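You operate a simulated robot arm through the tools that you are given. There is no shell and no other tool. Be economical: measure what you need, move in short steps, check, and stop when the job is done.

Carry out the task below with a simulated robot arm. There is one attempt and no reset: what you move stays moved.

TASK
Peel the label off the spares carton, open both flaps and lift the block out onto the pack table.
Fine: the label goes into the waste tub.

Only the result counts: the job must be done as asked and must still hold three seconds after the hand-in. Knocking over, shifting, dropping, spilling or breaking anything else fails it.

THE ROBOT
A 6-joint arm with a two-finger parallel gripper, fixed in place. Base frame: the origin is at the foot of the arm, x ahead of it, y to its left, z up; the work surface is at about z = 60. Readings come in cm, rad, newtons and seconds.
With the tool pointing down near the work surface it reaches from about 10 to 68 cm from the base axis. Its first joint turns from -1.152 to 1.152 rad. Payload 2.45 kg.
The tool frame sits at the grasp point between the pads (the TCP): z along the fingers, y along the line on which they close. The tips reach 2.4 cm beyond it. Largest opening 6.8 cm; finger width 1.7, thickness 1; the body of the gripper, 4 by 7 cm, starts 4.1 cm behind the TCP.
Orientation is that of the tool frame in the base frame, as a unit quaternion [x, y, z, w]. With the fingers straight down and closing along the base's y, the tool's x points along the base's -x, its y along +y and its z along -z.

THE INTERFACE
- The arm moves only by the tool arm_command. Its argument "commands" is text: rows parted by semicolons, each of 7 numbers parted by spaces: the shift along the base's x, y, z in cm, then the turn, a rotation vector about the base's x, y, z in rad, then the finger opening in cm, from 0 to 6.8. In form: tx ty tz wx wy wz claw; .... A call has 1 to 20 rows; each row shifts and turns the commanded pose from where the row before left it. Rows are played at 5 a second. More than 5 cm and 0.15 rad between two rows, or a gripper value outside its range, and nothing of the call is played. Where a pose cannot be reached the arm comes as near as it can. A force on the tool above 40 N (or 10 N above the force at the start of the call, whichever is more), or a blocked arm, ends the call early, and 0.2 s more pass. The fingers move at their own pace (about 10.8 cm/s each) and stop on an object; they squeeze with about 29 N. The grip force told is the motor's: it shows also when the fingers shut on nothing. Time passes only in rows, and 0.2 s behind the last, so rows that do not move let the fingers close. The reply holds the time, the measured pose of the TCP, the force on the tool along the base axes, the opening and the grip force, in the units named above and with some noise, and new pictures: "views" is both (left out), scene, wrist or none.
- Cameras (640 x 400 px; columns grow to the right, rows downward): "scene" is fixed at [14.94, 41.22, 144.24]; the picture's right is [-0.89, -0.45, 0.00], its down [-0.37, 0.74, -0.57] and it looks along [0.26, -0.51, -0.82] (base axes); focal length 314 px, centre (320, 200). "wrist" rides on the gripper at [8.4, 1.1, -7.5] in the tool frame; the picture's right is [-0.13, 0.99, 0.00], its down [-0.60, -0.08, -0.79] and it looks along [-0.79, -0.10, 0.61] (tool axes); focal length 251 px, centre (320, 200). There is no depth. A picture from a camera that has moved, and an enlarged one, comes with that camera's place and axes in the base frame and with its lens. The place of the scene camera against the robot may be out by one fixed shift of up to 1.8 cm in any direction.
- inspect(camera, box): a new picture of the part [left, top, right, bottom] of that camera's present view, enlarged. The clock stands still meanwhile.
- finish_job(): hands the job in; it is judged then, once.

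Work in short steps. Places have to be worked out from the pictures, the camera data and where the tool is seen: move nearer, look again, correct. Check each grasp and each placing, and mend what went wrong. You have 120 turns and 170 pictures in all, those below and enlarged ones among them. Open the gripper and draw the arm clear of the work before you hand the job in, unless the task says otherwise; then end with one line.

The tools are called after "Call:" as name(argument=value, ...) on one line, values as JSON. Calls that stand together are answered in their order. arm_command: Moves the arm, as the interface text tells. Its arguments: {"type":"object","properties":{"commands":{"type":"string"},"views":{"type":"string","enum":["both","scene","wrist","none"]}},"required":["commands"]} The other tools are called the same way: inspect (camera, box) takes an enlarged picture of a part of a camera's view; finish_job () hands the job in.

At the start:

```text
t: 0.0
eef_pos: [43.35, 4.18, 99.72]
tool_rot: [0.001, 1.0, 0.0, 0.0]
ft_force: [0.8, -0.2, -1.4]
grip_width: 6.8
gripper_force: 0.1
```

scene: 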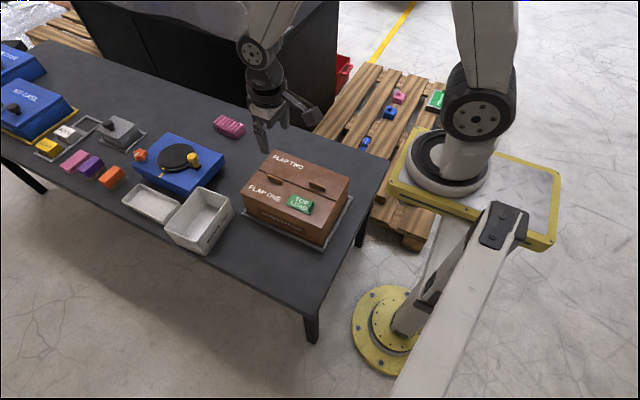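
wrist: 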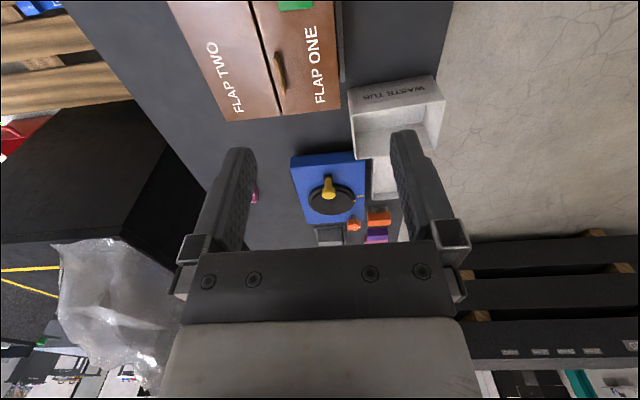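

I start by taking enlarged views of the carton and the table around it.

Call:
inspect(camera="scene", box=[220, 130, 380, 260])

Call:
inspect(camera="scene", box=[0, 30, 240, 260])

Call:
inspect(camera="wrist", box=[160, 0, 460, 250])

```text
3.08 times, centred on (300, 195) of scene
camera zoom: at [14.94, 41.22, 144.24], right [-0.89, -0.45, 0.0], down [-0.37, 0.74, -0.57], along [0.26, -0.51, -0.82], focal length 965 px, centre (382, 215)
```

zoom: 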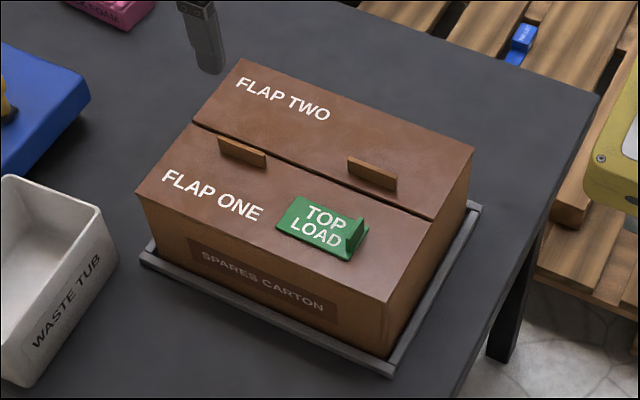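

```text
1.74 times, centred on (120, 145) of scene
camera zoom: at [14.94, 41.22, 144.24], right [-0.89, -0.45, 0.0], down [-0.37, 0.74, -0.57], along [0.26, -0.51, -0.82], focal length 545 px, centre (668, 296)
```

zoom: 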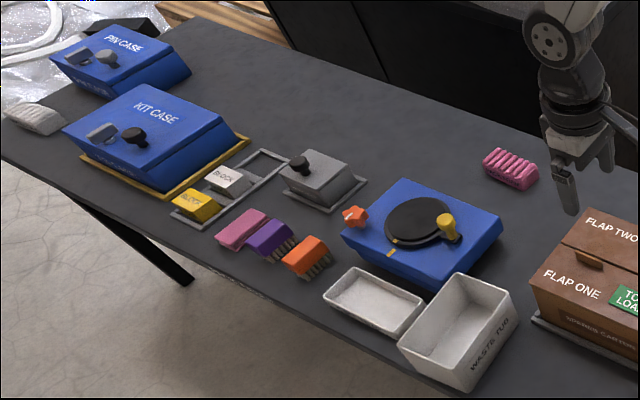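

```text
1.60 times, centred on (310, 125) of wrist
camera zoom: at [34.94, 5.07, 107.35], right [0.13, 0.99, 0.0], down [0.6, -0.08, 0.79], along [0.79, -0.1, -0.61], focal length 402 px, centre (336, 320)
```

zoom: 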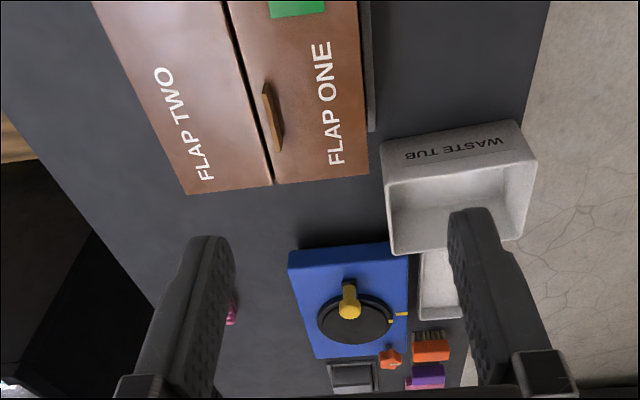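

The table edge seems to carry some print; I check it, to see which surface is the "pack table".

Call:
inspect(camera="scene", box=[80, 160, 180, 222])

Call:
inspect(camera="scene", box=[320, 60, 460, 260])

```text
6.40 times, centred on (130, 191) of scene
camera zoom: at [14.94, 41.22, 144.24], right [-0.89, -0.45, 0.0], down [-0.37, 0.74, -0.57], along [0.26, -0.51, -0.82], focal length 2007 px, centre (1536, 258)
```

zoom: 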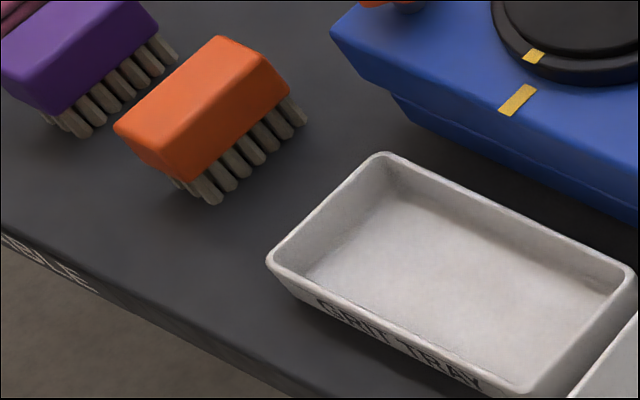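

```text
2.00 times, centred on (390, 160) of scene
camera zoom: at [14.94, 41.22, 144.24], right [-0.89, -0.45, 0.0], down [-0.37, 0.74, -0.57], along [0.26, -0.51, -0.82], focal length 627 px, centre (180, 280)
```

zoom: 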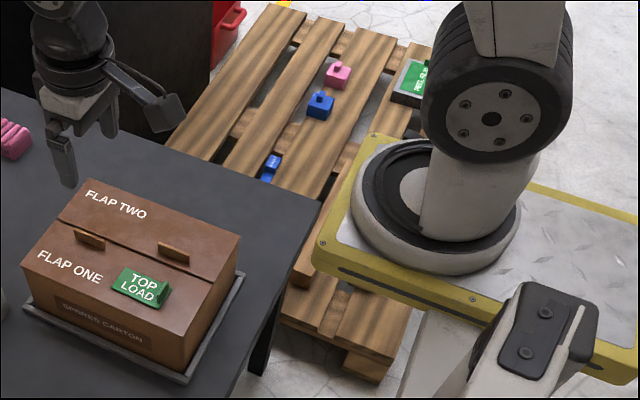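

The table edge reads "...TABLE", so the dark table is the pack table. By my estimate the carton top is at z≈72, x 33–59.5, y −14.6–4.2, with the seam at y≈−5. The label sits around (42,0), and its upright tab is near x≈39.5. I turn the tool so the fingers close along x and come down over the tab for a look.

Call:
arm_command(commands="-0.32 -0.35 -1.2 0 0 -0.1309 6.8;-0.32 -0.35 -1.2 0 0 -0.1309 6.8;-0.32 -0.35 -1.2 0 0 -0.1309 6.8;-0.32 -0.35 -1.2 0 0 -0.1309 6.8;-0.32 -0.35 -1.2 0 0 -0.1309 6.8;-0.32 -0.35 -1.2 0 0 -0.1309 6.8;-0.32 -0.35 -1.2 0 0 -0.1309 6.8;-0.32 -0.35 -1.2 0 0 -0.1309 6.8;-0.32 -0.35 -1.2 0 0 -0.1309 6.8;-0.32 -0.35 -1.2 0 0 -0.1309 6.8;-0.32 -0.35 -1.2 0 0 -0.1309 6.8;-0.32 -0.35 -1.2 0 0 -0.1309 6.8;0 0 0 0 0 0 6.8")

```text
t: 2.8
eef_pos: [39.6, -0.04, 85.3]
tool_rot: [0.708, 0.707, 0.0, 0.0]
ft_force: [-0.3, -0.1, -0.6]
grip_width: 6.81
gripper_force: 0.0
camera wrist: at [40.61, 8.24, 92.99], right [0.99, -0.13, 0.0], down [-0.08, -0.6, 0.79], along [-0.1, -0.79, -0.61], focal length 251 px, centre (320, 200)
```

scene: 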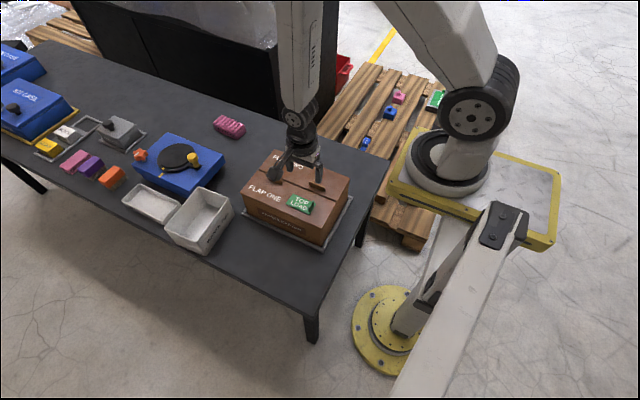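
wrist: 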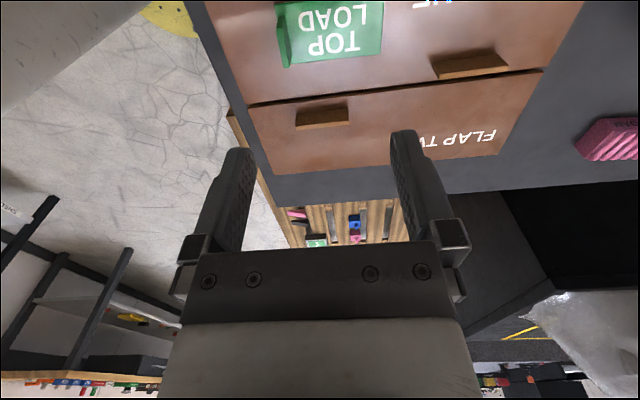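

The wrist view puts the tab near (37.3, 1.5) and shows the scene camera off by roughly (−1.2, +1.2). I move over the tab, go lower and look again.

Call:
arm_command(commands="-1.1 0.7 -2.5 0 0 0 6.8;-1.1 0.7 -2.5 0 0 0 6.8;0 0 0 0 0 0 6.8")

Call:
inspect(camera="scene", box=[240, 130, 350, 230])

```text
t: 3.6
eef_pos: [37.39, 1.21, 80.39]
tool_rot: [0.708, 0.707, 0.001, 0.0]
ft_force: [0.4, 0.5, 0.1]
grip_width: 6.81
gripper_force: 0.1
camera wrist: at [38.34, 9.6, 87.99], right [0.99, -0.13, 0.0], down [-0.08, -0.6, 0.79], along [-0.1, -0.79, -0.61], focal length 251 px, centre (320, 200)
```

scene: 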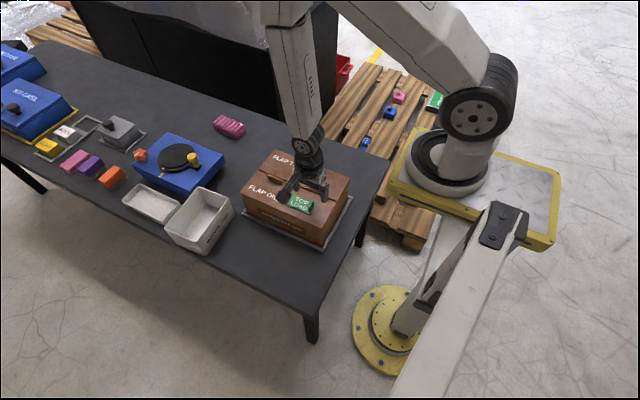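
wrist: 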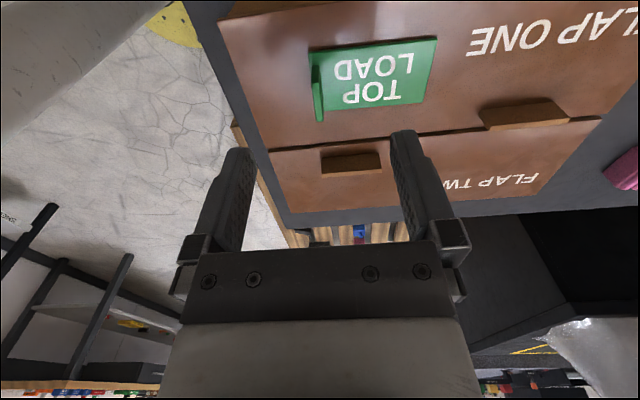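

```text
4.00 times, centred on (295, 180) of scene
camera zoom: at [14.94, 41.22, 144.24], right [-0.89, -0.45, 0.0], down [-0.37, 0.74, -0.57], along [0.26, -0.51, -0.82], focal length 1254 px, centre (420, 280)
```

zoom: 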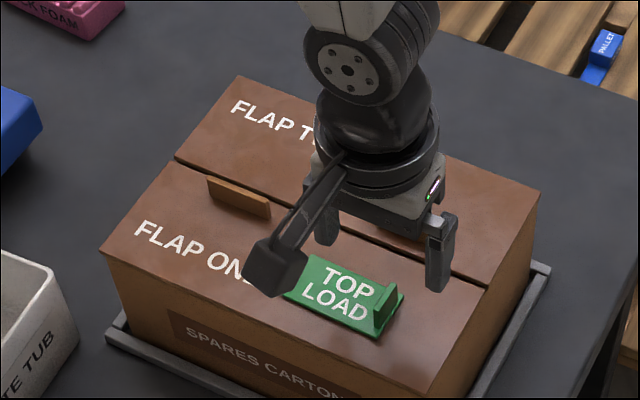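

Both wrist views agree on the tab at x≈37.2, y≈1.3, z≈73. I come straight down and narrow the fingers somewhat.

Call:
arm_command(commands="-0.1 0.1 -1.7 0 0 0 5;0 0 -1.7 0 0 0 4;0 0 -1.1 0 0 0 4;0 0 0 0 0 0 4")

Call:
inspect(camera="scene", box=[260, 160, 350, 230])

```text
t: 4.6
eef_pos: [37.06, 1.48, 75.94]
tool_rot: [0.707, 0.707, 0.0, 0.001]
ft_force: [-0.5, -0.5, 0.6]
grip_width: 4.01
gripper_force: 0.0
camera wrist: at [38.21, 9.72, 83.55], right [0.99, -0.13, 0.0], down [-0.08, -0.6, 0.79], along [-0.1, -0.79, -0.61], focal length 251 px, centre (320, 200)
```

scene: 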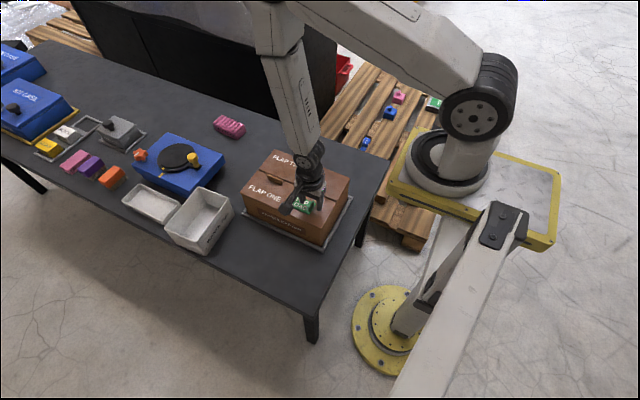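
wrist: 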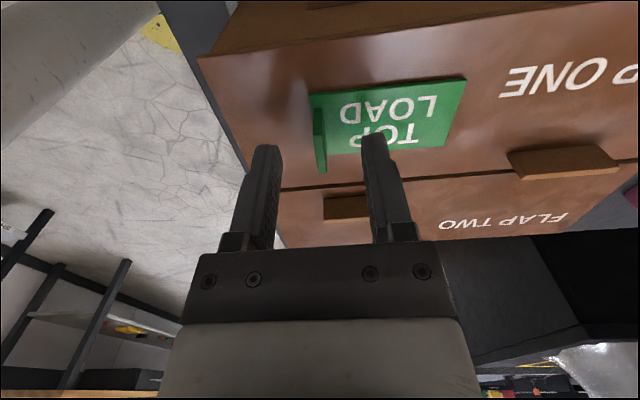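

```text
5.71 times, centred on (305, 195) of scene
camera zoom: at [14.94, 41.22, 144.24], right [-0.89, -0.45, 0.0], down [-0.37, 0.74, -0.57], along [0.26, -0.51, -0.82], focal length 1792 px, centre (406, 229)
```

zoom: 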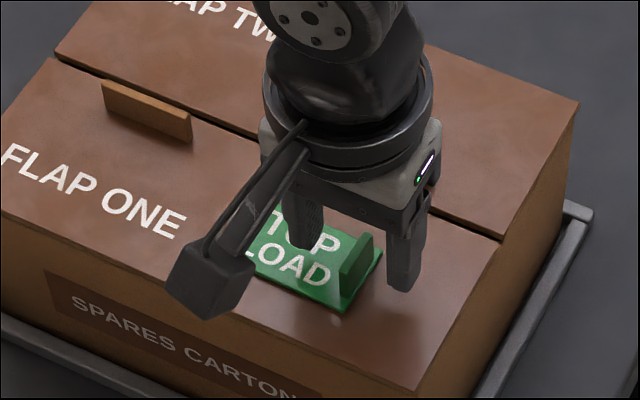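

The tab is centred between the fingers. I lower in small steps and then close.

Call:
arm_command(commands="0 -0.2 -0.5 0 0 0 4;0 0 -0.4 0 0 0 4;0 0 -0.3 0 0 0 4;0 0 0 0 0 0 4")

Call:
inspect(camera="scene", box=[260, 160, 350, 230])

```text
t: 5.6
eef_pos: [37.29, 1.26, 74.68]
tool_rot: [0.707, 0.708, 0.0, 0.0]
ft_force: [-0.2, 0.1, -0.2]
grip_width: 4.01
gripper_force: 0.0
camera wrist: at [38.31, 9.51, 82.31], right [0.99, -0.13, 0.0], down [-0.08, -0.6, 0.79], along [-0.1, -0.79, -0.61], focal length 251 px, centre (320, 200)
```

scene: 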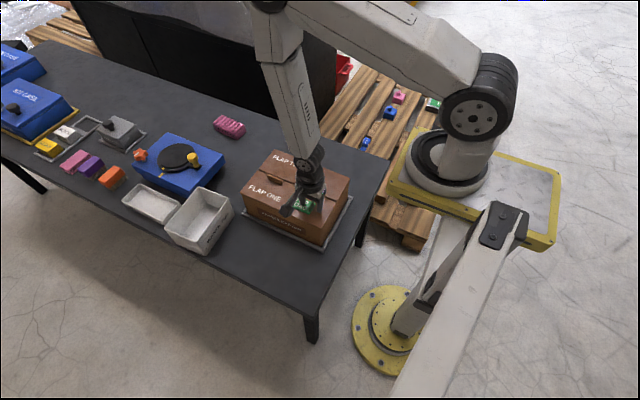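
wrist: 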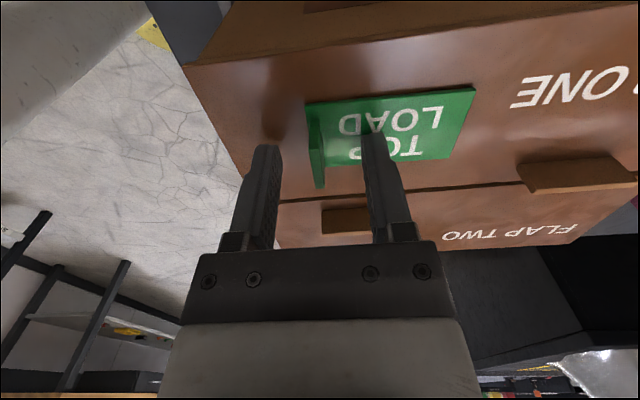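

```text
5.71 times, centred on (305, 195) of scene
camera zoom: at [14.94, 41.22, 144.24], right [-0.89, -0.45, 0.0], down [-0.37, 0.74, -0.57], along [0.26, -0.51, -0.82], focal length 1792 px, centre (406, 229)
```

zoom: 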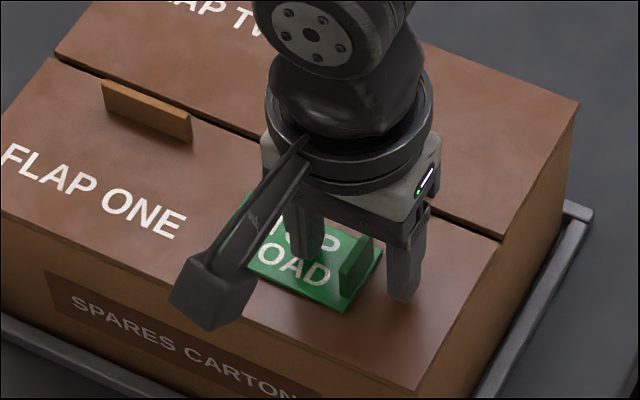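

Still free of contact. Down 0.4 more, then close on the tab.

Call:
arm_command(commands="0 0 -0.4 0 0 0 4;0 0 0 0 0 0 2;0 0 0 0 0 0 0;0 0 0 0 0 0 0;0 0 0 0 0 0 0")

Call:
inspect(camera="scene", box=[260, 160, 350, 230])

```text
t: 6.8
eef_pos: [37.06, 1.15, 74.34]
tool_rot: [0.707, 0.707, -0.001, -0.001]
ft_force: [-3.6, -1.0, 21.4]
grip_width: 0.4
gripper_force: 27.4
camera wrist: at [38.19, 9.48, 81.89], right [0.99, -0.13, 0.0], down [-0.08, -0.6, 0.79], along [-0.1, -0.79, -0.61], focal length 251 px, centre (320, 200)
```

scene: 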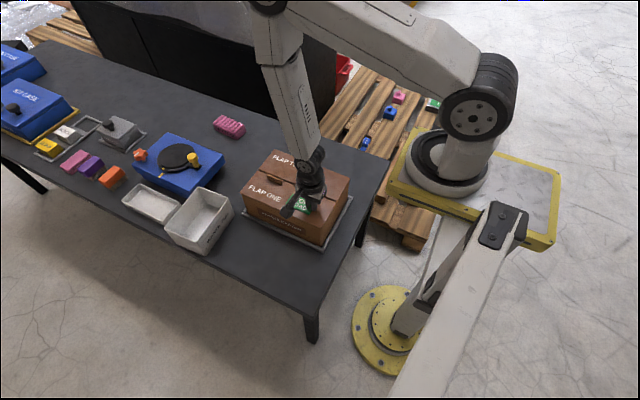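
wrist: 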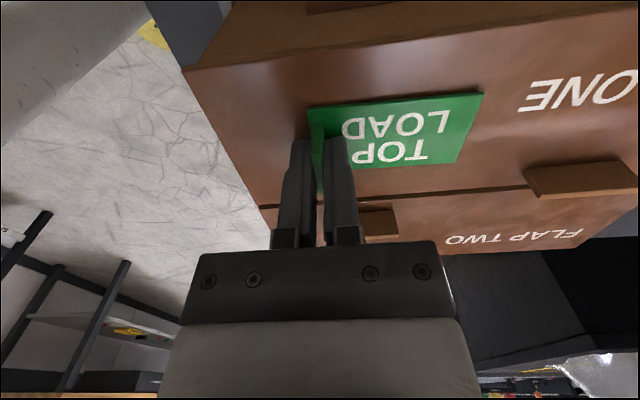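

```text
5.71 times, centred on (305, 195) of scene
camera zoom: at [14.91, 41.22, 144.24], right [-0.89, -0.45, 0.0], down [-0.37, 0.74, -0.57], along [0.26, -0.51, -0.82], focal length 1792 px, centre (406, 229)
```

zoom: 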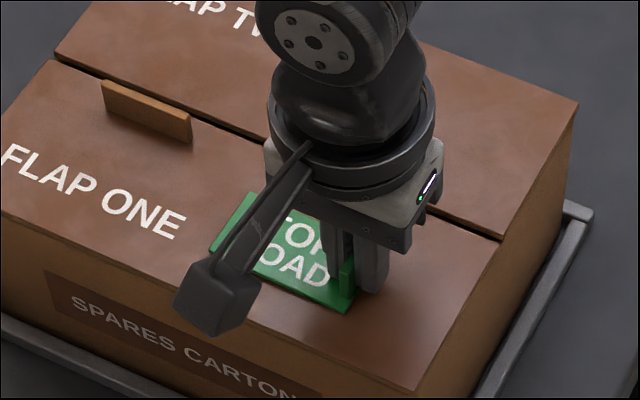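

The tab is gripped with an opening of 0.4 and full grip force. I pull up gently and read the force.

Call:
arm_command(commands="0 0 0.3 0 0 0 0;0 0 0.3 0 0 0 0;0 0 0.3 0 0 0 0;0 0 0 0 0 0 0", views="wrist")

```text
t: 7.8
eef_pos: [37.19, 1.14, 75.09]
tool_rot: [0.707, 0.707, 0.0, 0.001]
ft_force: [-0.1, -0.4, -0.1]
grip_width: 0.38
gripper_force: 27.2
camera wrist: at [38.32, 9.49, 82.73], right [0.99, -0.13, 0.0], down [-0.08, -0.6, 0.79], along [-0.1, -0.79, -0.61], focal length 251 px, centre (320, 200)
```

wrist: 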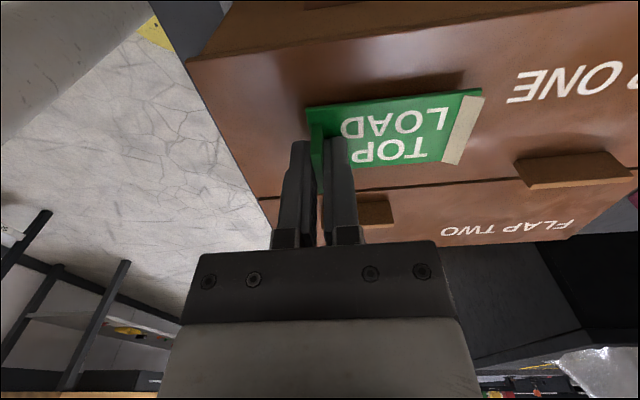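

The label comes up freely with the tab. I lift it higher and check that it all came off.

Call:
arm_command(commands="0 0 1.5 0 0 0 0;0 0 2 0 0 0 0;0 0 3 0 0 0 0;0 0 3 0 0 0 0;0 0 3 0 0 0 0;0 0 0 0 0 0 0")

Call:
inspect(camera="scene", box=[160, 120, 360, 260])

```text
t: 9.2
eef_pos: [37.33, 1.09, 87.51]
tool_rot: [0.707, 0.707, 0.001, -0.001]
ft_force: [0.6, 0.7, 0.3]
grip_width: 0.37
gripper_force: 26.9
camera wrist: at [38.31, 9.36, 95.14], right [0.99, -0.13, 0.0], down [-0.08, -0.6, 0.79], along [-0.1, -0.79, -0.61], focal length 251 px, centre (320, 200)
```

scene: 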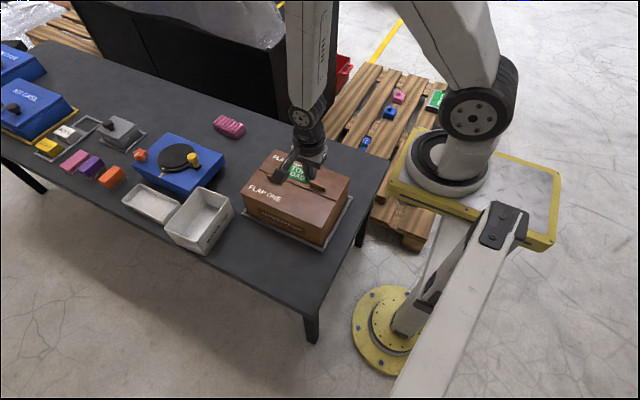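
wrist: 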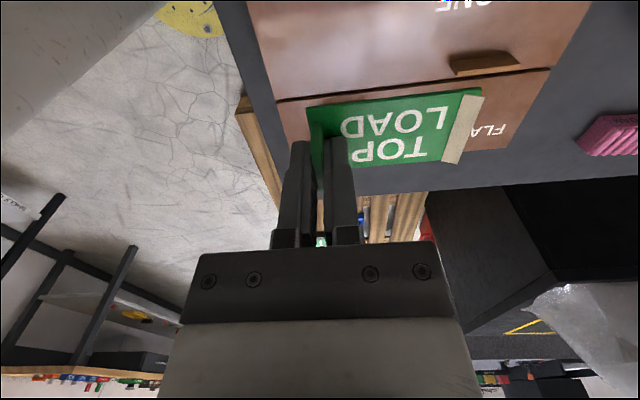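

```text
2.86 times, centred on (260, 190) of scene
camera zoom: at [14.94, 41.22, 144.24], right [-0.89, -0.45, 0.0], down [-0.37, 0.74, -0.57], along [0.26, -0.51, -0.82], focal length 896 px, centre (491, 229)
```

zoom: 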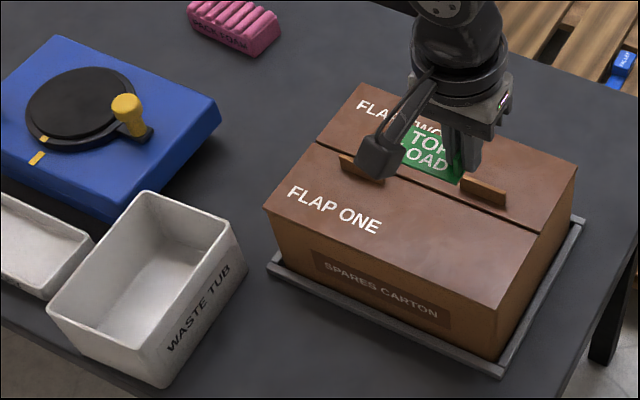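

The label is off whole. I judge the tub rim at x≈62–73, y≈7–22.5, z≈67.5. I carry the label high to about (64.8, 14.5); it sticks out in +x from the fingers, so it should hang inside the tub.

Call:
arm_command(commands="3.44 1.68 -0.3 0 0 0 0;3.44 1.68 -0.3 0 0 0 0;3.44 1.68 -0.3 0 0 0 0;3.44 1.68 -0.3 0 0 0 0;3.44 1.68 -0.3 0 0 0 0;3.44 1.68 -0.3 0 0 0 0;3.44 1.68 -0.3 0 0 0 0;3.44 1.68 -0.3 0 0 0 0;0 0 0 0 0 0 0")

Call:
inspect(camera="scene", box=[120, 120, 280, 260])

```text
t: 11.2
eef_pos: [64.68, 14.67, 85.3]
tool_rot: [0.708, 0.707, 0.0, 0.0]
ft_force: [0.2, 0.6, 0.0]
grip_width: 0.35
gripper_force: 27.3
camera wrist: at [65.8, 22.99, 92.87], right [0.99, -0.13, 0.0], down [-0.08, -0.6, 0.79], along [-0.1, -0.79, -0.61], focal length 251 px, centre (320, 200)
```

scene: 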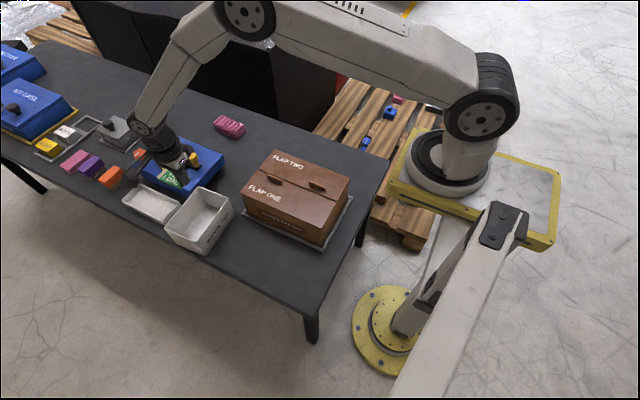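
wrist: 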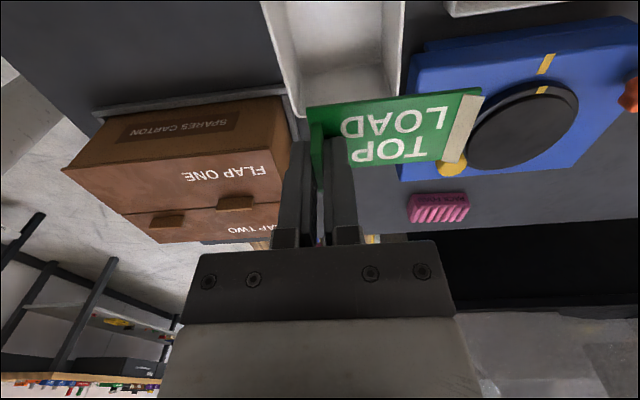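

```text
2.86 times, centred on (200, 190) of scene
camera zoom: at [14.94, 41.22, 144.24], right [-0.89, -0.45, 0.0], down [-0.37, 0.74, -0.57], along [0.26, -0.51, -0.82], focal length 896 px, centre (663, 229)
```

zoom: 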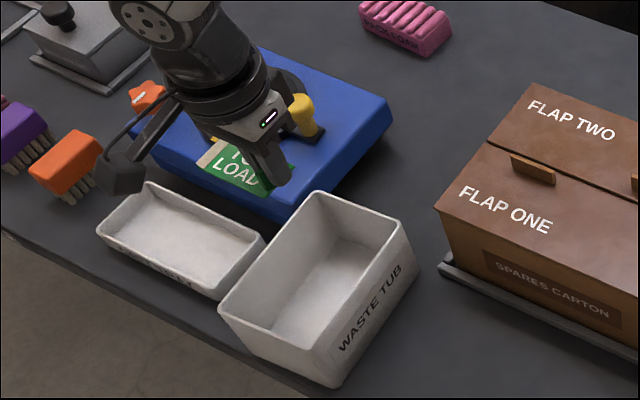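

The label just fits along the tub's short side. I turn back to the starting yaw so it lies along the tub's long side (y), with more room, and set the TCP to (65.3, 11.2).

Call:
arm_command(commands="0.05 -0.29 0 0 0 0.1309 0;0.05 -0.29 0 0 0 0.1309 0;0.05 -0.29 0 0 0 0.1309 0;0.05 -0.29 0 0 0 0.1309 0;0.05 -0.29 0 0 0 0.1309 0;0.05 -0.29 0 0 0 0.1309 0;0.05 -0.29 0 0 0 0.1309 0;0.05 -0.29 0 0 0 0.1309 0;0.05 -0.29 0 0 0 0.1309 0;0.05 -0.29 0 0 0 0.1309 0;0.05 -0.29 0 0 0 0.1309 0;0.05 -0.29 0 0 0 0.1309 0;0 0 -3 0 0 0 0;0 0 -3 0 0 0 0;0 0 -2 0 0 0 0;0 0 0 0 0 0 0")

Call:
inspect(camera="scene", box=[120, 120, 280, 260])

```text
t: 14.6
eef_pos: [65.36, 11.15, 77.33]
tool_rot: [0.0, 1.0, 0.0, 0.001]
ft_force: [-0.1, 0.6, -0.9]
grip_width: 0.35
gripper_force: 27.5
camera wrist: at [56.92, 12.13, 84.9], right [0.13, 0.99, 0.0], down [0.6, -0.08, 0.79], along [0.79, -0.1, -0.61], focal length 251 px, centre (320, 200)
```

scene: 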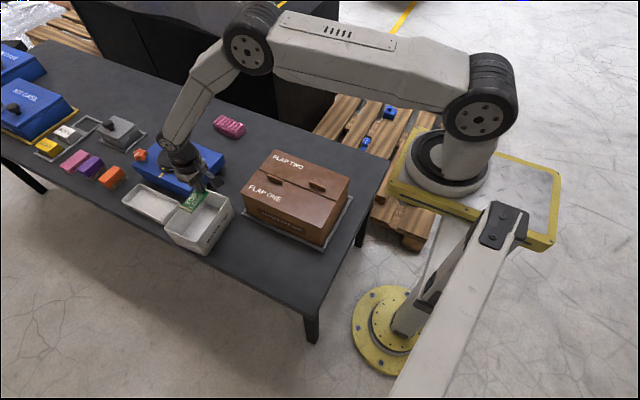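
wrist: 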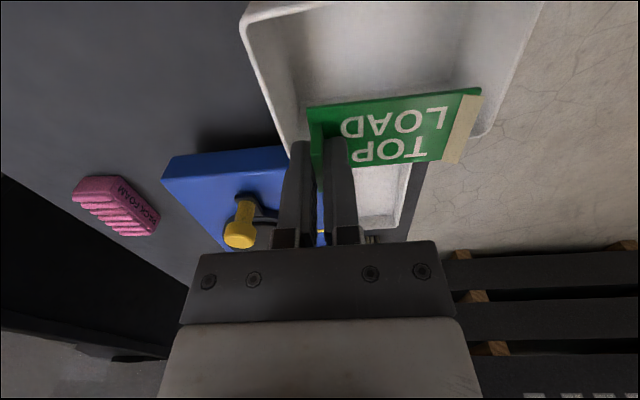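

```text
2.86 times, centred on (200, 190) of scene
camera zoom: at [14.94, 41.22, 144.24], right [-0.89, -0.45, 0.0], down [-0.37, 0.74, -0.57], along [0.26, -0.51, -0.82], focal length 896 px, centre (663, 229)
```

zoom: 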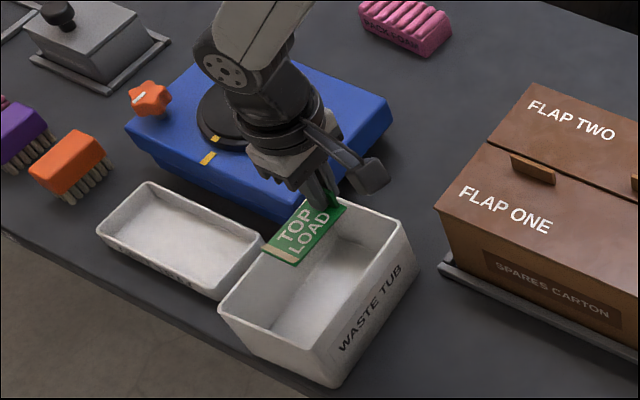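

The label is clear of the walls with room all round. I lower it into the tub.

Call:
arm_command(commands="0.5 0.3 -3 0 0 0 0;0 0 -3 0 0 0 0;0 0 -3 0 0 0 0;0 0 -2 0 0 0 0;0 0 0 0 0 0 0")

Call:
inspect(camera="scene", box=[120, 120, 280, 260])

```text
t: 15.8
eef_pos: [65.87, 11.44, 66.31]
tool_rot: [-0.001, 1.0, -0.001, 0.0]
ft_force: [0.4, -0.1, 0.1]
grip_width: 0.38
gripper_force: 27.4
camera wrist: at [57.43, 12.47, 73.93], right [0.13, 0.99, 0.0], down [0.6, -0.08, 0.79], along [0.79, -0.1, -0.61], focal length 251 px, centre (320, 200)
```

scene: 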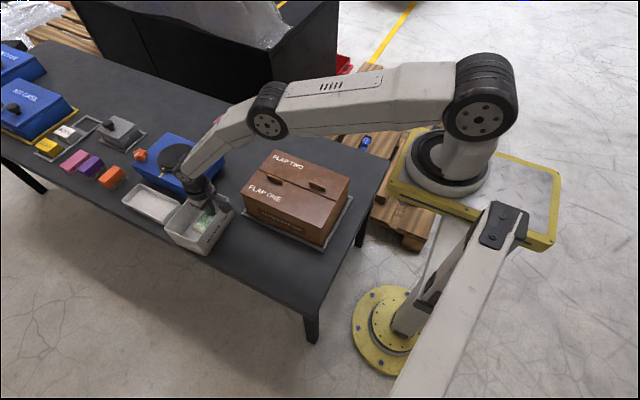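
wrist: 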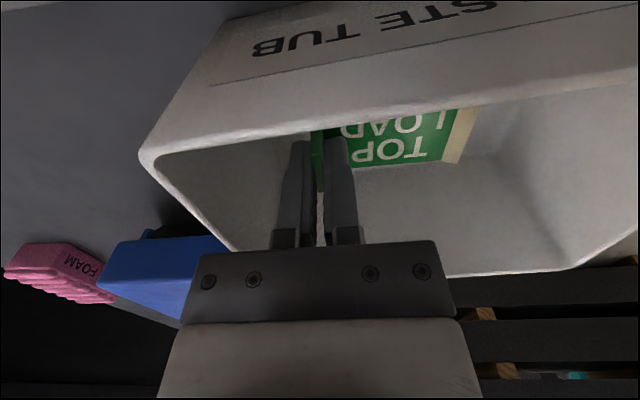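

```text
2.86 times, centred on (200, 190) of scene
camera zoom: at [14.94, 41.22, 144.24], right [-0.89, -0.45, 0.0], down [-0.37, 0.74, -0.57], along [0.26, -0.51, -0.82], focal length 896 px, centre (663, 229)
```

zoom: 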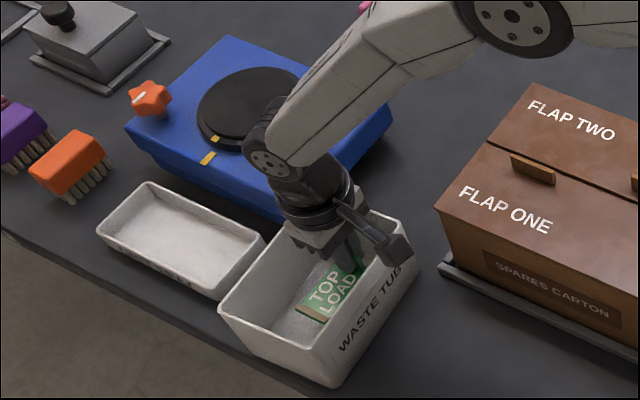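

The label is inside the tub below the rim. I lower 1 cm more, open a little and back straight out.

Call:
arm_command(commands="0 0 -1 0 0 0 0;0 0 0 0 0 0 2.4;0 0 0 0 0 0 2.4;0 0 2 0 0 0 2.4;0 0 3 0 0 0 2.4;0 0 4 0 0 0 2.4;0 0 4 0 0 0 2.4;0 0 0 0 0 0 2.4")

Call:
inspect(camera="scene", box=[120, 120, 280, 260])

```text
t: 17.6
eef_pos: [65.86, 11.42, 78.24]
tool_rot: [0.001, 1.0, -0.001, 0.0]
ft_force: [-0.2, 0.3, -0.3]
grip_width: 2.43
gripper_force: 0.0
camera wrist: at [57.41, 12.42, 85.91], right [0.13, 0.99, 0.0], down [0.6, -0.08, 0.79], along [0.79, -0.1, -0.61], focal length 251 px, centre (320, 200)
```

scene: 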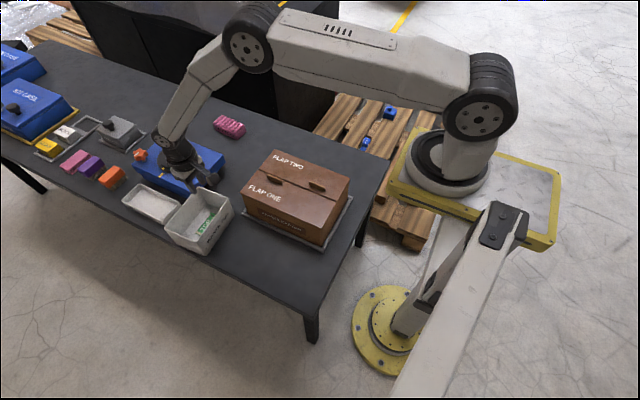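
wrist: 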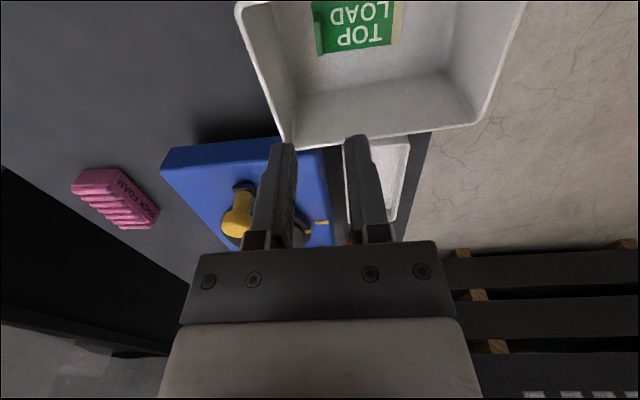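

```text
2.86 times, centred on (200, 190) of scene
camera zoom: at [14.94, 41.22, 144.24], right [-0.89, -0.45, 0.0], down [-0.37, 0.74, -0.57], along [0.26, -0.51, -0.82], focal length 896 px, centre (663, 229)
```

zoom: 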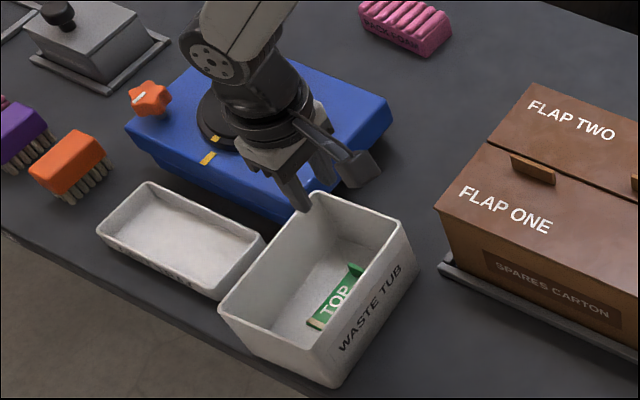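

The label lies in the waste tub. Next comes flap one's handle, which I put at about (51, −2.2, 73); I move above it for a look.

Call:
arm_command(commands="0 0 3 0 0 0 2.4;-3 -2.72 0 0 0 0 3;-3 -2.72 0 0 0 0 4;-3 -2.72 0 0 0 0 4;-3 -2.72 0 0 0 0 4;-3 -2.72 0 0 0 0 4;0 0 -1.5 0 0 0 4;0 0 0 0 0 0 4")

```text
t: 19.4
eef_pos: [50.84, -2.12, 79.81]
tool_rot: [0.0, 1.0, -0.001, 0.001]
ft_force: [-0.5, -0.6, -0.1]
grip_width: 4.01
gripper_force: 0.0
camera wrist: at [42.39, -1.16, 87.4], right [0.13, 0.99, 0.0], down [0.6, -0.08, 0.79], along [0.79, -0.1, -0.61], focal length 251 px, centre (320, 200)
```

scene: 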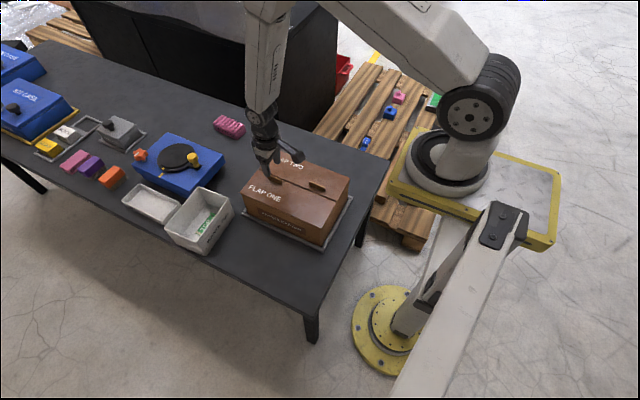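
wrist: 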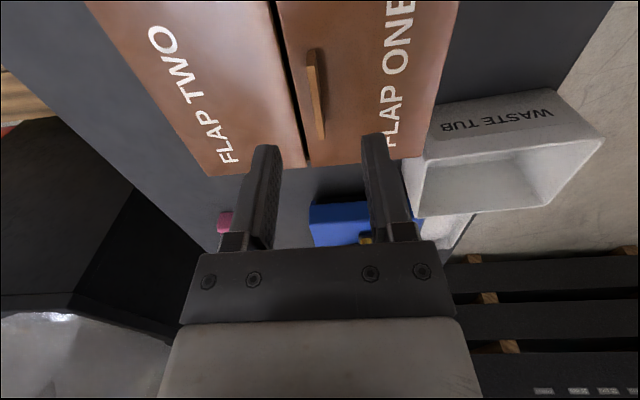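

The handle runs along x, centred at about (51, −2.45). I descend onto it and close.

Call:
arm_command(commands="0 -0.3 -2 0 0 0 3;0 0 -2 0 0 0 2.6;0 0 -1.3 0 0 0 2.6;0 0 0 0 0 0 2.6", views="wrist")

Call:
inspect(camera="scene", box=[230, 130, 350, 230])

```text
t: 20.4
eef_pos: [50.63, -2.34, 74.43]
tool_rot: [0.0, 1.0, 0.0, 0.0]
ft_force: [-0.5, 0.1, 0.3]
grip_width: 2.61
gripper_force: 0.1
camera wrist: at [42.28, -1.4, 82.06], right [0.13, 0.99, 0.0], down [0.6, -0.08, 0.79], along [0.79, -0.1, -0.61], focal length 251 px, centre (320, 200)
```

wrist: 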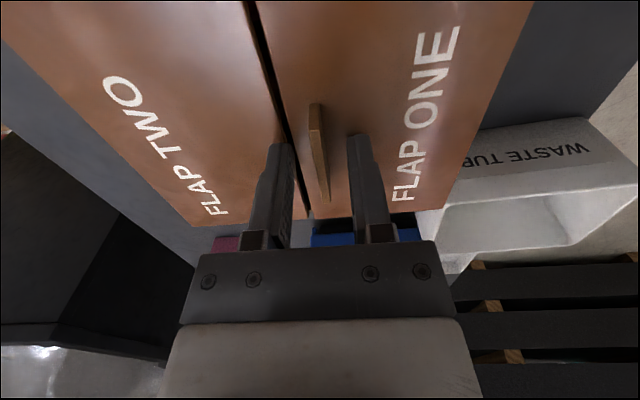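

```text
4.00 times, centred on (290, 180) of scene
camera zoom: at [14.94, 41.22, 144.24], right [-0.89, -0.45, 0.0], down [-0.37, 0.74, -0.57], along [0.26, -0.51, -0.82], focal length 1254 px, centre (440, 280)
```

zoom: 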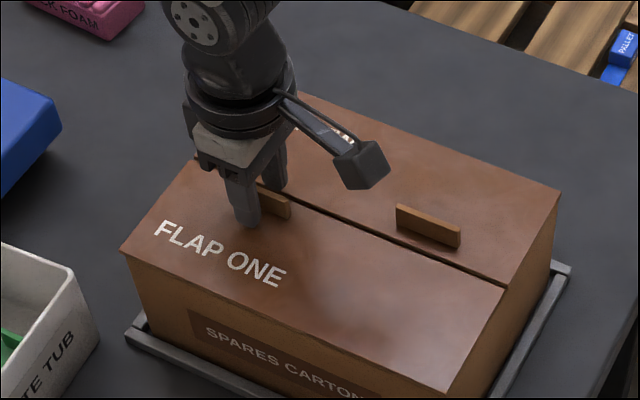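

The fingers straddle the handle. I close and lift slightly to test.

Call:
arm_command(commands="0 0 -0.2 0 0 0 2;0 0 0 0 0 0 0;0 0 0 0 0 0 0;0 0 0 0 0 0 0", views="wrist")

```text
t: 21.4
eef_pos: [50.85, -2.41, 74.19]
tool_rot: [0.0, 1.0, 0.0, 0.0]
ft_force: [0.0, 3.5, 0.0]
grip_width: 0.46
gripper_force: 27.9
camera wrist: at [42.32, -1.42, 81.88], right [0.13, 0.99, 0.0], down [0.6, -0.08, 0.79], along [0.79, -0.1, -0.61], focal length 251 px, centre (320, 200)
```

wrist: 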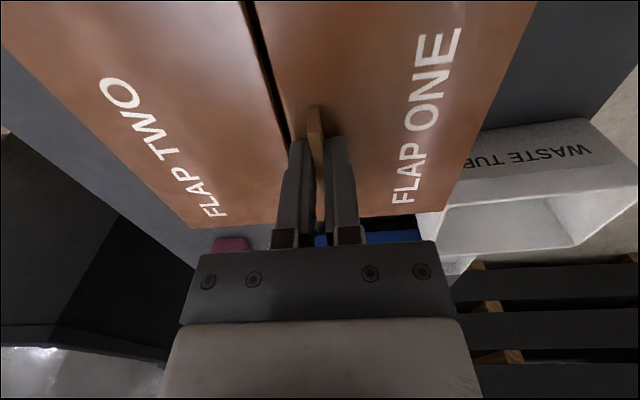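

Gripped at 0.46. I swing the flap along its arc about the hinge at y≈5.3, z≈71.5, a few steps first.

Call:
arm_command(commands="0 0.379 0.902 -0.12 0 0 0;0 0.484 0.851 -0.12 0 0 0;0 0.582 0.787 -0.12 0 0 0;0 0 0 0 0 0 0", views="scene")

```text
t: 22.4
eef_pos: [50.79, -1.0, 76.69]
tool_rot: [0.0, 0.984, -0.179, -0.001]
ft_force: [-9.3, 8.4, -0.5]
grip_width: 0.47
gripper_force: 28.1
```

scene: 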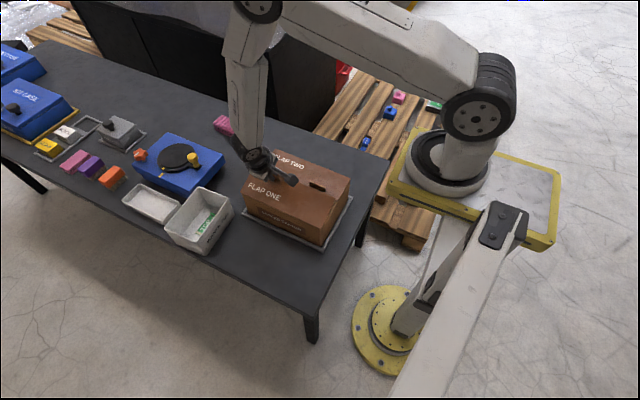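

Call:
inspect(camera="scene", box=[220, 110, 360, 240])

```text
3.08 times, centred on (290, 175) of scene
camera zoom: at [14.92, 41.24, 144.23], right [-0.89, -0.45, 0.0], down [-0.37, 0.74, -0.57], along [0.26, -0.51, -0.82], focal length 965 px, centre (412, 277)
```

zoom: 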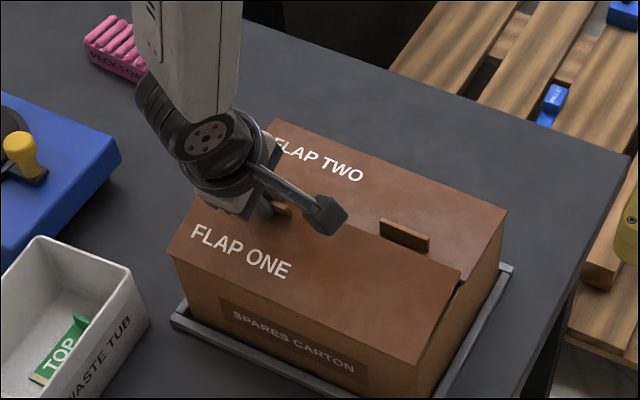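

Flap one is rising with the tool. I go on along the arc.

Call:
arm_command(commands="0 0.672 0.711 -0.12 0 0 0;0 0.752 0.624 -0.12 0 0 0;0 0.822 0.532 -0.12 0 0 0;0 0.879 0.428 -0.12 0 0 0;0 0 0 0 0 0 0", views="scene")

```text
t: 23.6
eef_pos: [50.81, 2.1, 78.96]
tool_rot: [0.0, 0.913, -0.408, 0.001]
ft_force: [-5.6, 8.2, -0.5]
grip_width: 0.48
gripper_force: 28.8
```

scene: 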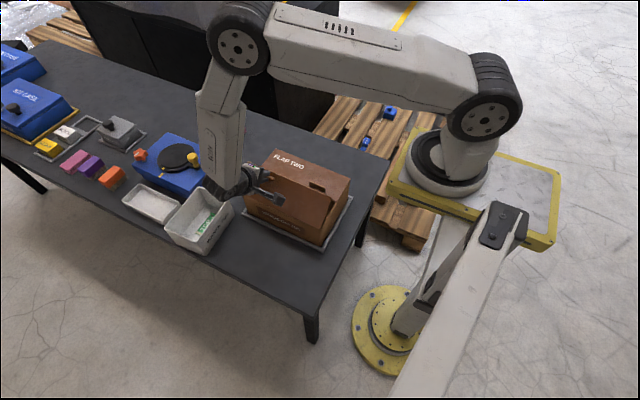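

Call:
arm_command(commands="0 0.926 0.321 -0.12 0 0 0;0 0.956 0.208 -0.12 0 0 0;0 0.974 0.09 -0.12 0 0 0;0 0 0 0 0 0 0")

Call:
inspect(camera="scene", box=[170, 120, 360, 250])

```text
t: 24.6
eef_pos: [50.99, 4.96, 79.69]
tool_rot: [0.0, 0.824, -0.566, 0.0]
ft_force: [-5.8, 6.8, 0.9]
grip_width: 0.5
gripper_force: 28.0
camera wrist: at [42.51, 12.29, 81.51], right [0.13, 0.36, -0.92], down [0.6, 0.71, 0.36], along [0.79, -0.61, -0.12], focal length 251 px, centre (320, 200)
```

scene: 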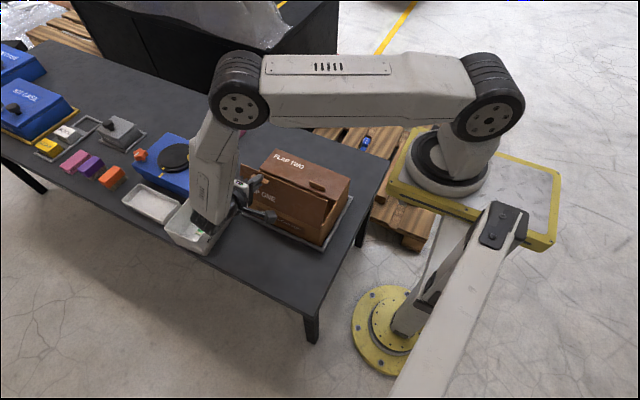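
wrist: 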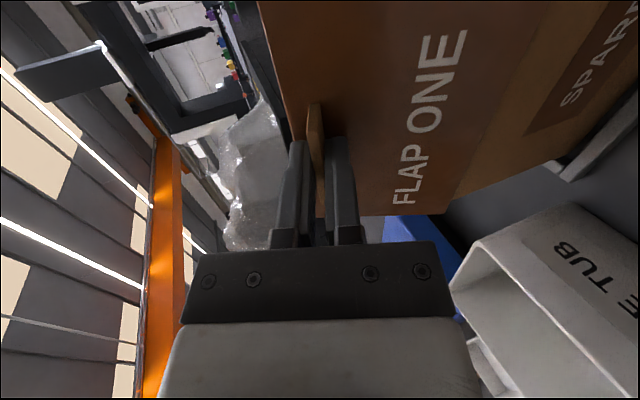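

```text
3.08 times, centred on (265, 185) of scene
camera zoom: at [14.93, 41.24, 144.23], right [-0.89, -0.45, 0.0], down [-0.37, 0.74, -0.57], along [0.26, -0.51, -0.82], focal length 965 px, centre (489, 246)
```

zoom: 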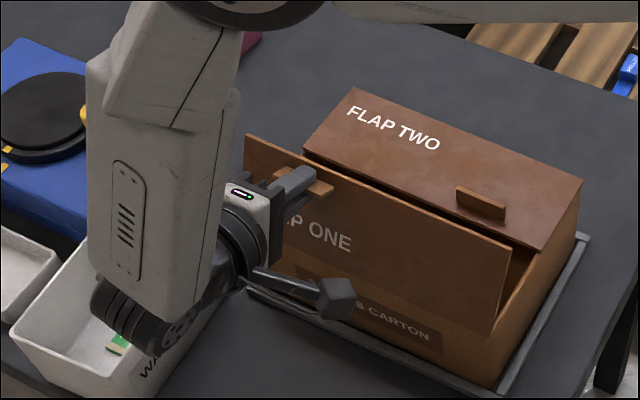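

About 69° open and the wrist is still well above the tub. I go on to roughly 90°.

Call:
arm_command(commands="0 0.978 -0.025 -0.12 0 0 0;0 0.969 -0.142 -0.12 0 0 0;0 0.944 -0.259 -0.12 0 0 0;0 0 0 0 0 0 0")

Call:
inspect(camera="scene", box=[170, 120, 360, 250])

```text
t: 25.6
eef_pos: [50.95, 7.86, 79.25]
tool_rot: [0.0, 0.71, -0.705, 0.001]
ft_force: [-0.5, 4.6, -0.2]
grip_width: 0.51
gripper_force: 28.1
camera wrist: at [42.52, 15.3, 78.32], right [0.13, 0.01, -0.99], down [0.6, 0.79, 0.09], along [0.79, -0.61, 0.1], focal length 251 px, centre (320, 200)
```

scene: 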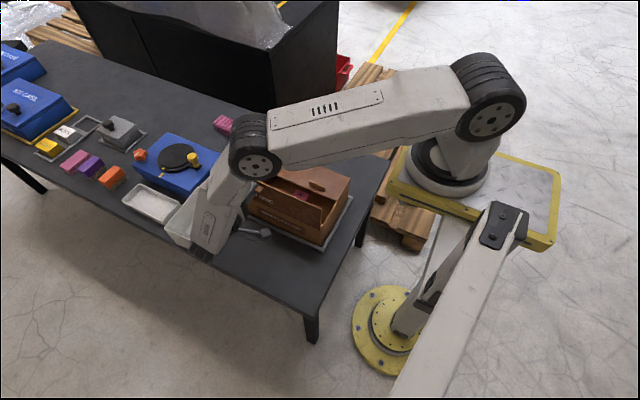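
wrist: 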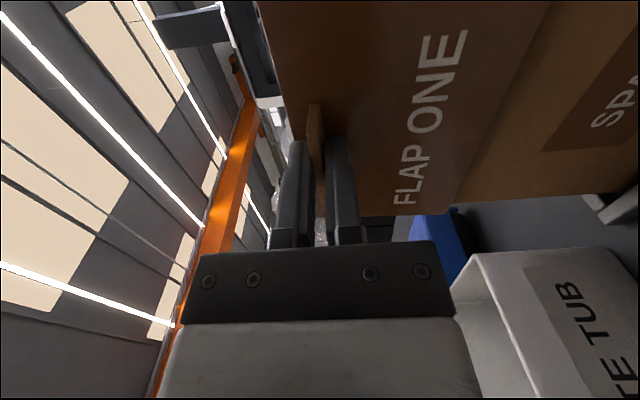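

```text
3.08 times, centred on (265, 185) of scene
camera zoom: at [14.95, 41.23, 144.23], right [-0.89, -0.45, 0.0], down [-0.37, 0.74, -0.57], along [0.25, -0.51, -0.82], focal length 965 px, centre (489, 246)
```

zoom: 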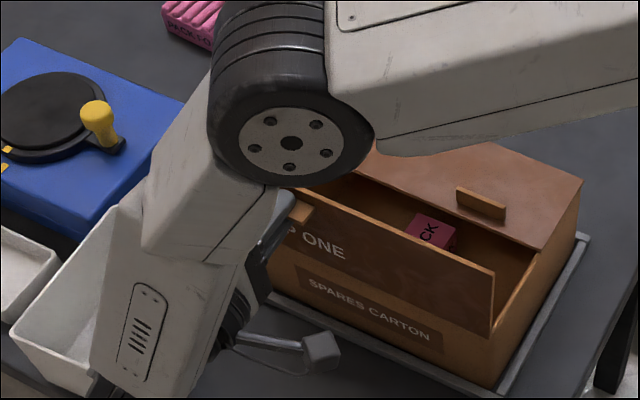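

It's vertical now, and the block shows inside the carton. One step past vertical, then I open slightly to see if the flap stays.

Call:
arm_command(commands="0 0.906 -0.368 -0.12 0 0 0;0 0.43 -0.22 -0.06 0 0 0;0 0 0 0 0 0 0", views="scene")

Call:
inspect(camera="scene", box=[170, 120, 360, 270])

```text
t: 26.4
eef_pos: [50.96, 9.29, 78.75]
tool_rot: [0.0, -0.644, 0.765, 0.0]
ft_force: [5.1, 5.4, -0.7]
grip_width: 0.48
gripper_force: 28.2
```

scene: 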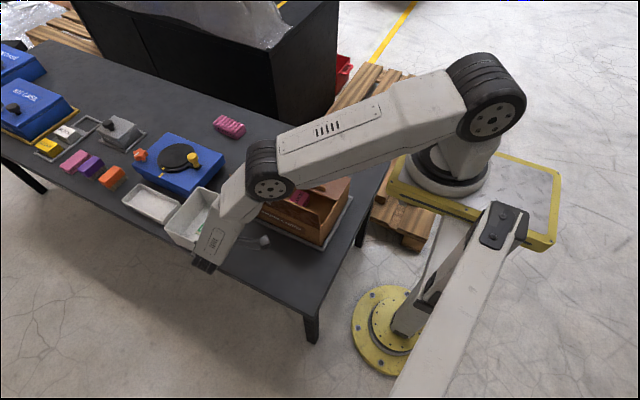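

```text
2.67 times, centred on (265, 195) of scene
camera zoom: at [14.96, 41.23, 144.23], right [-0.89, -0.45, 0.0], down [-0.37, 0.74, -0.57], along [0.25, -0.51, -0.82], focal length 836 px, centre (467, 213)
```

zoom: 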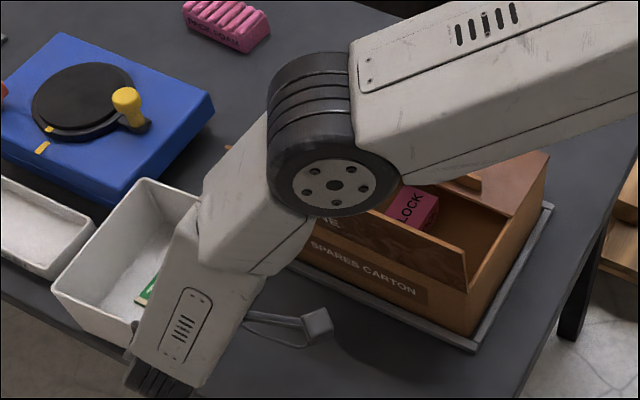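

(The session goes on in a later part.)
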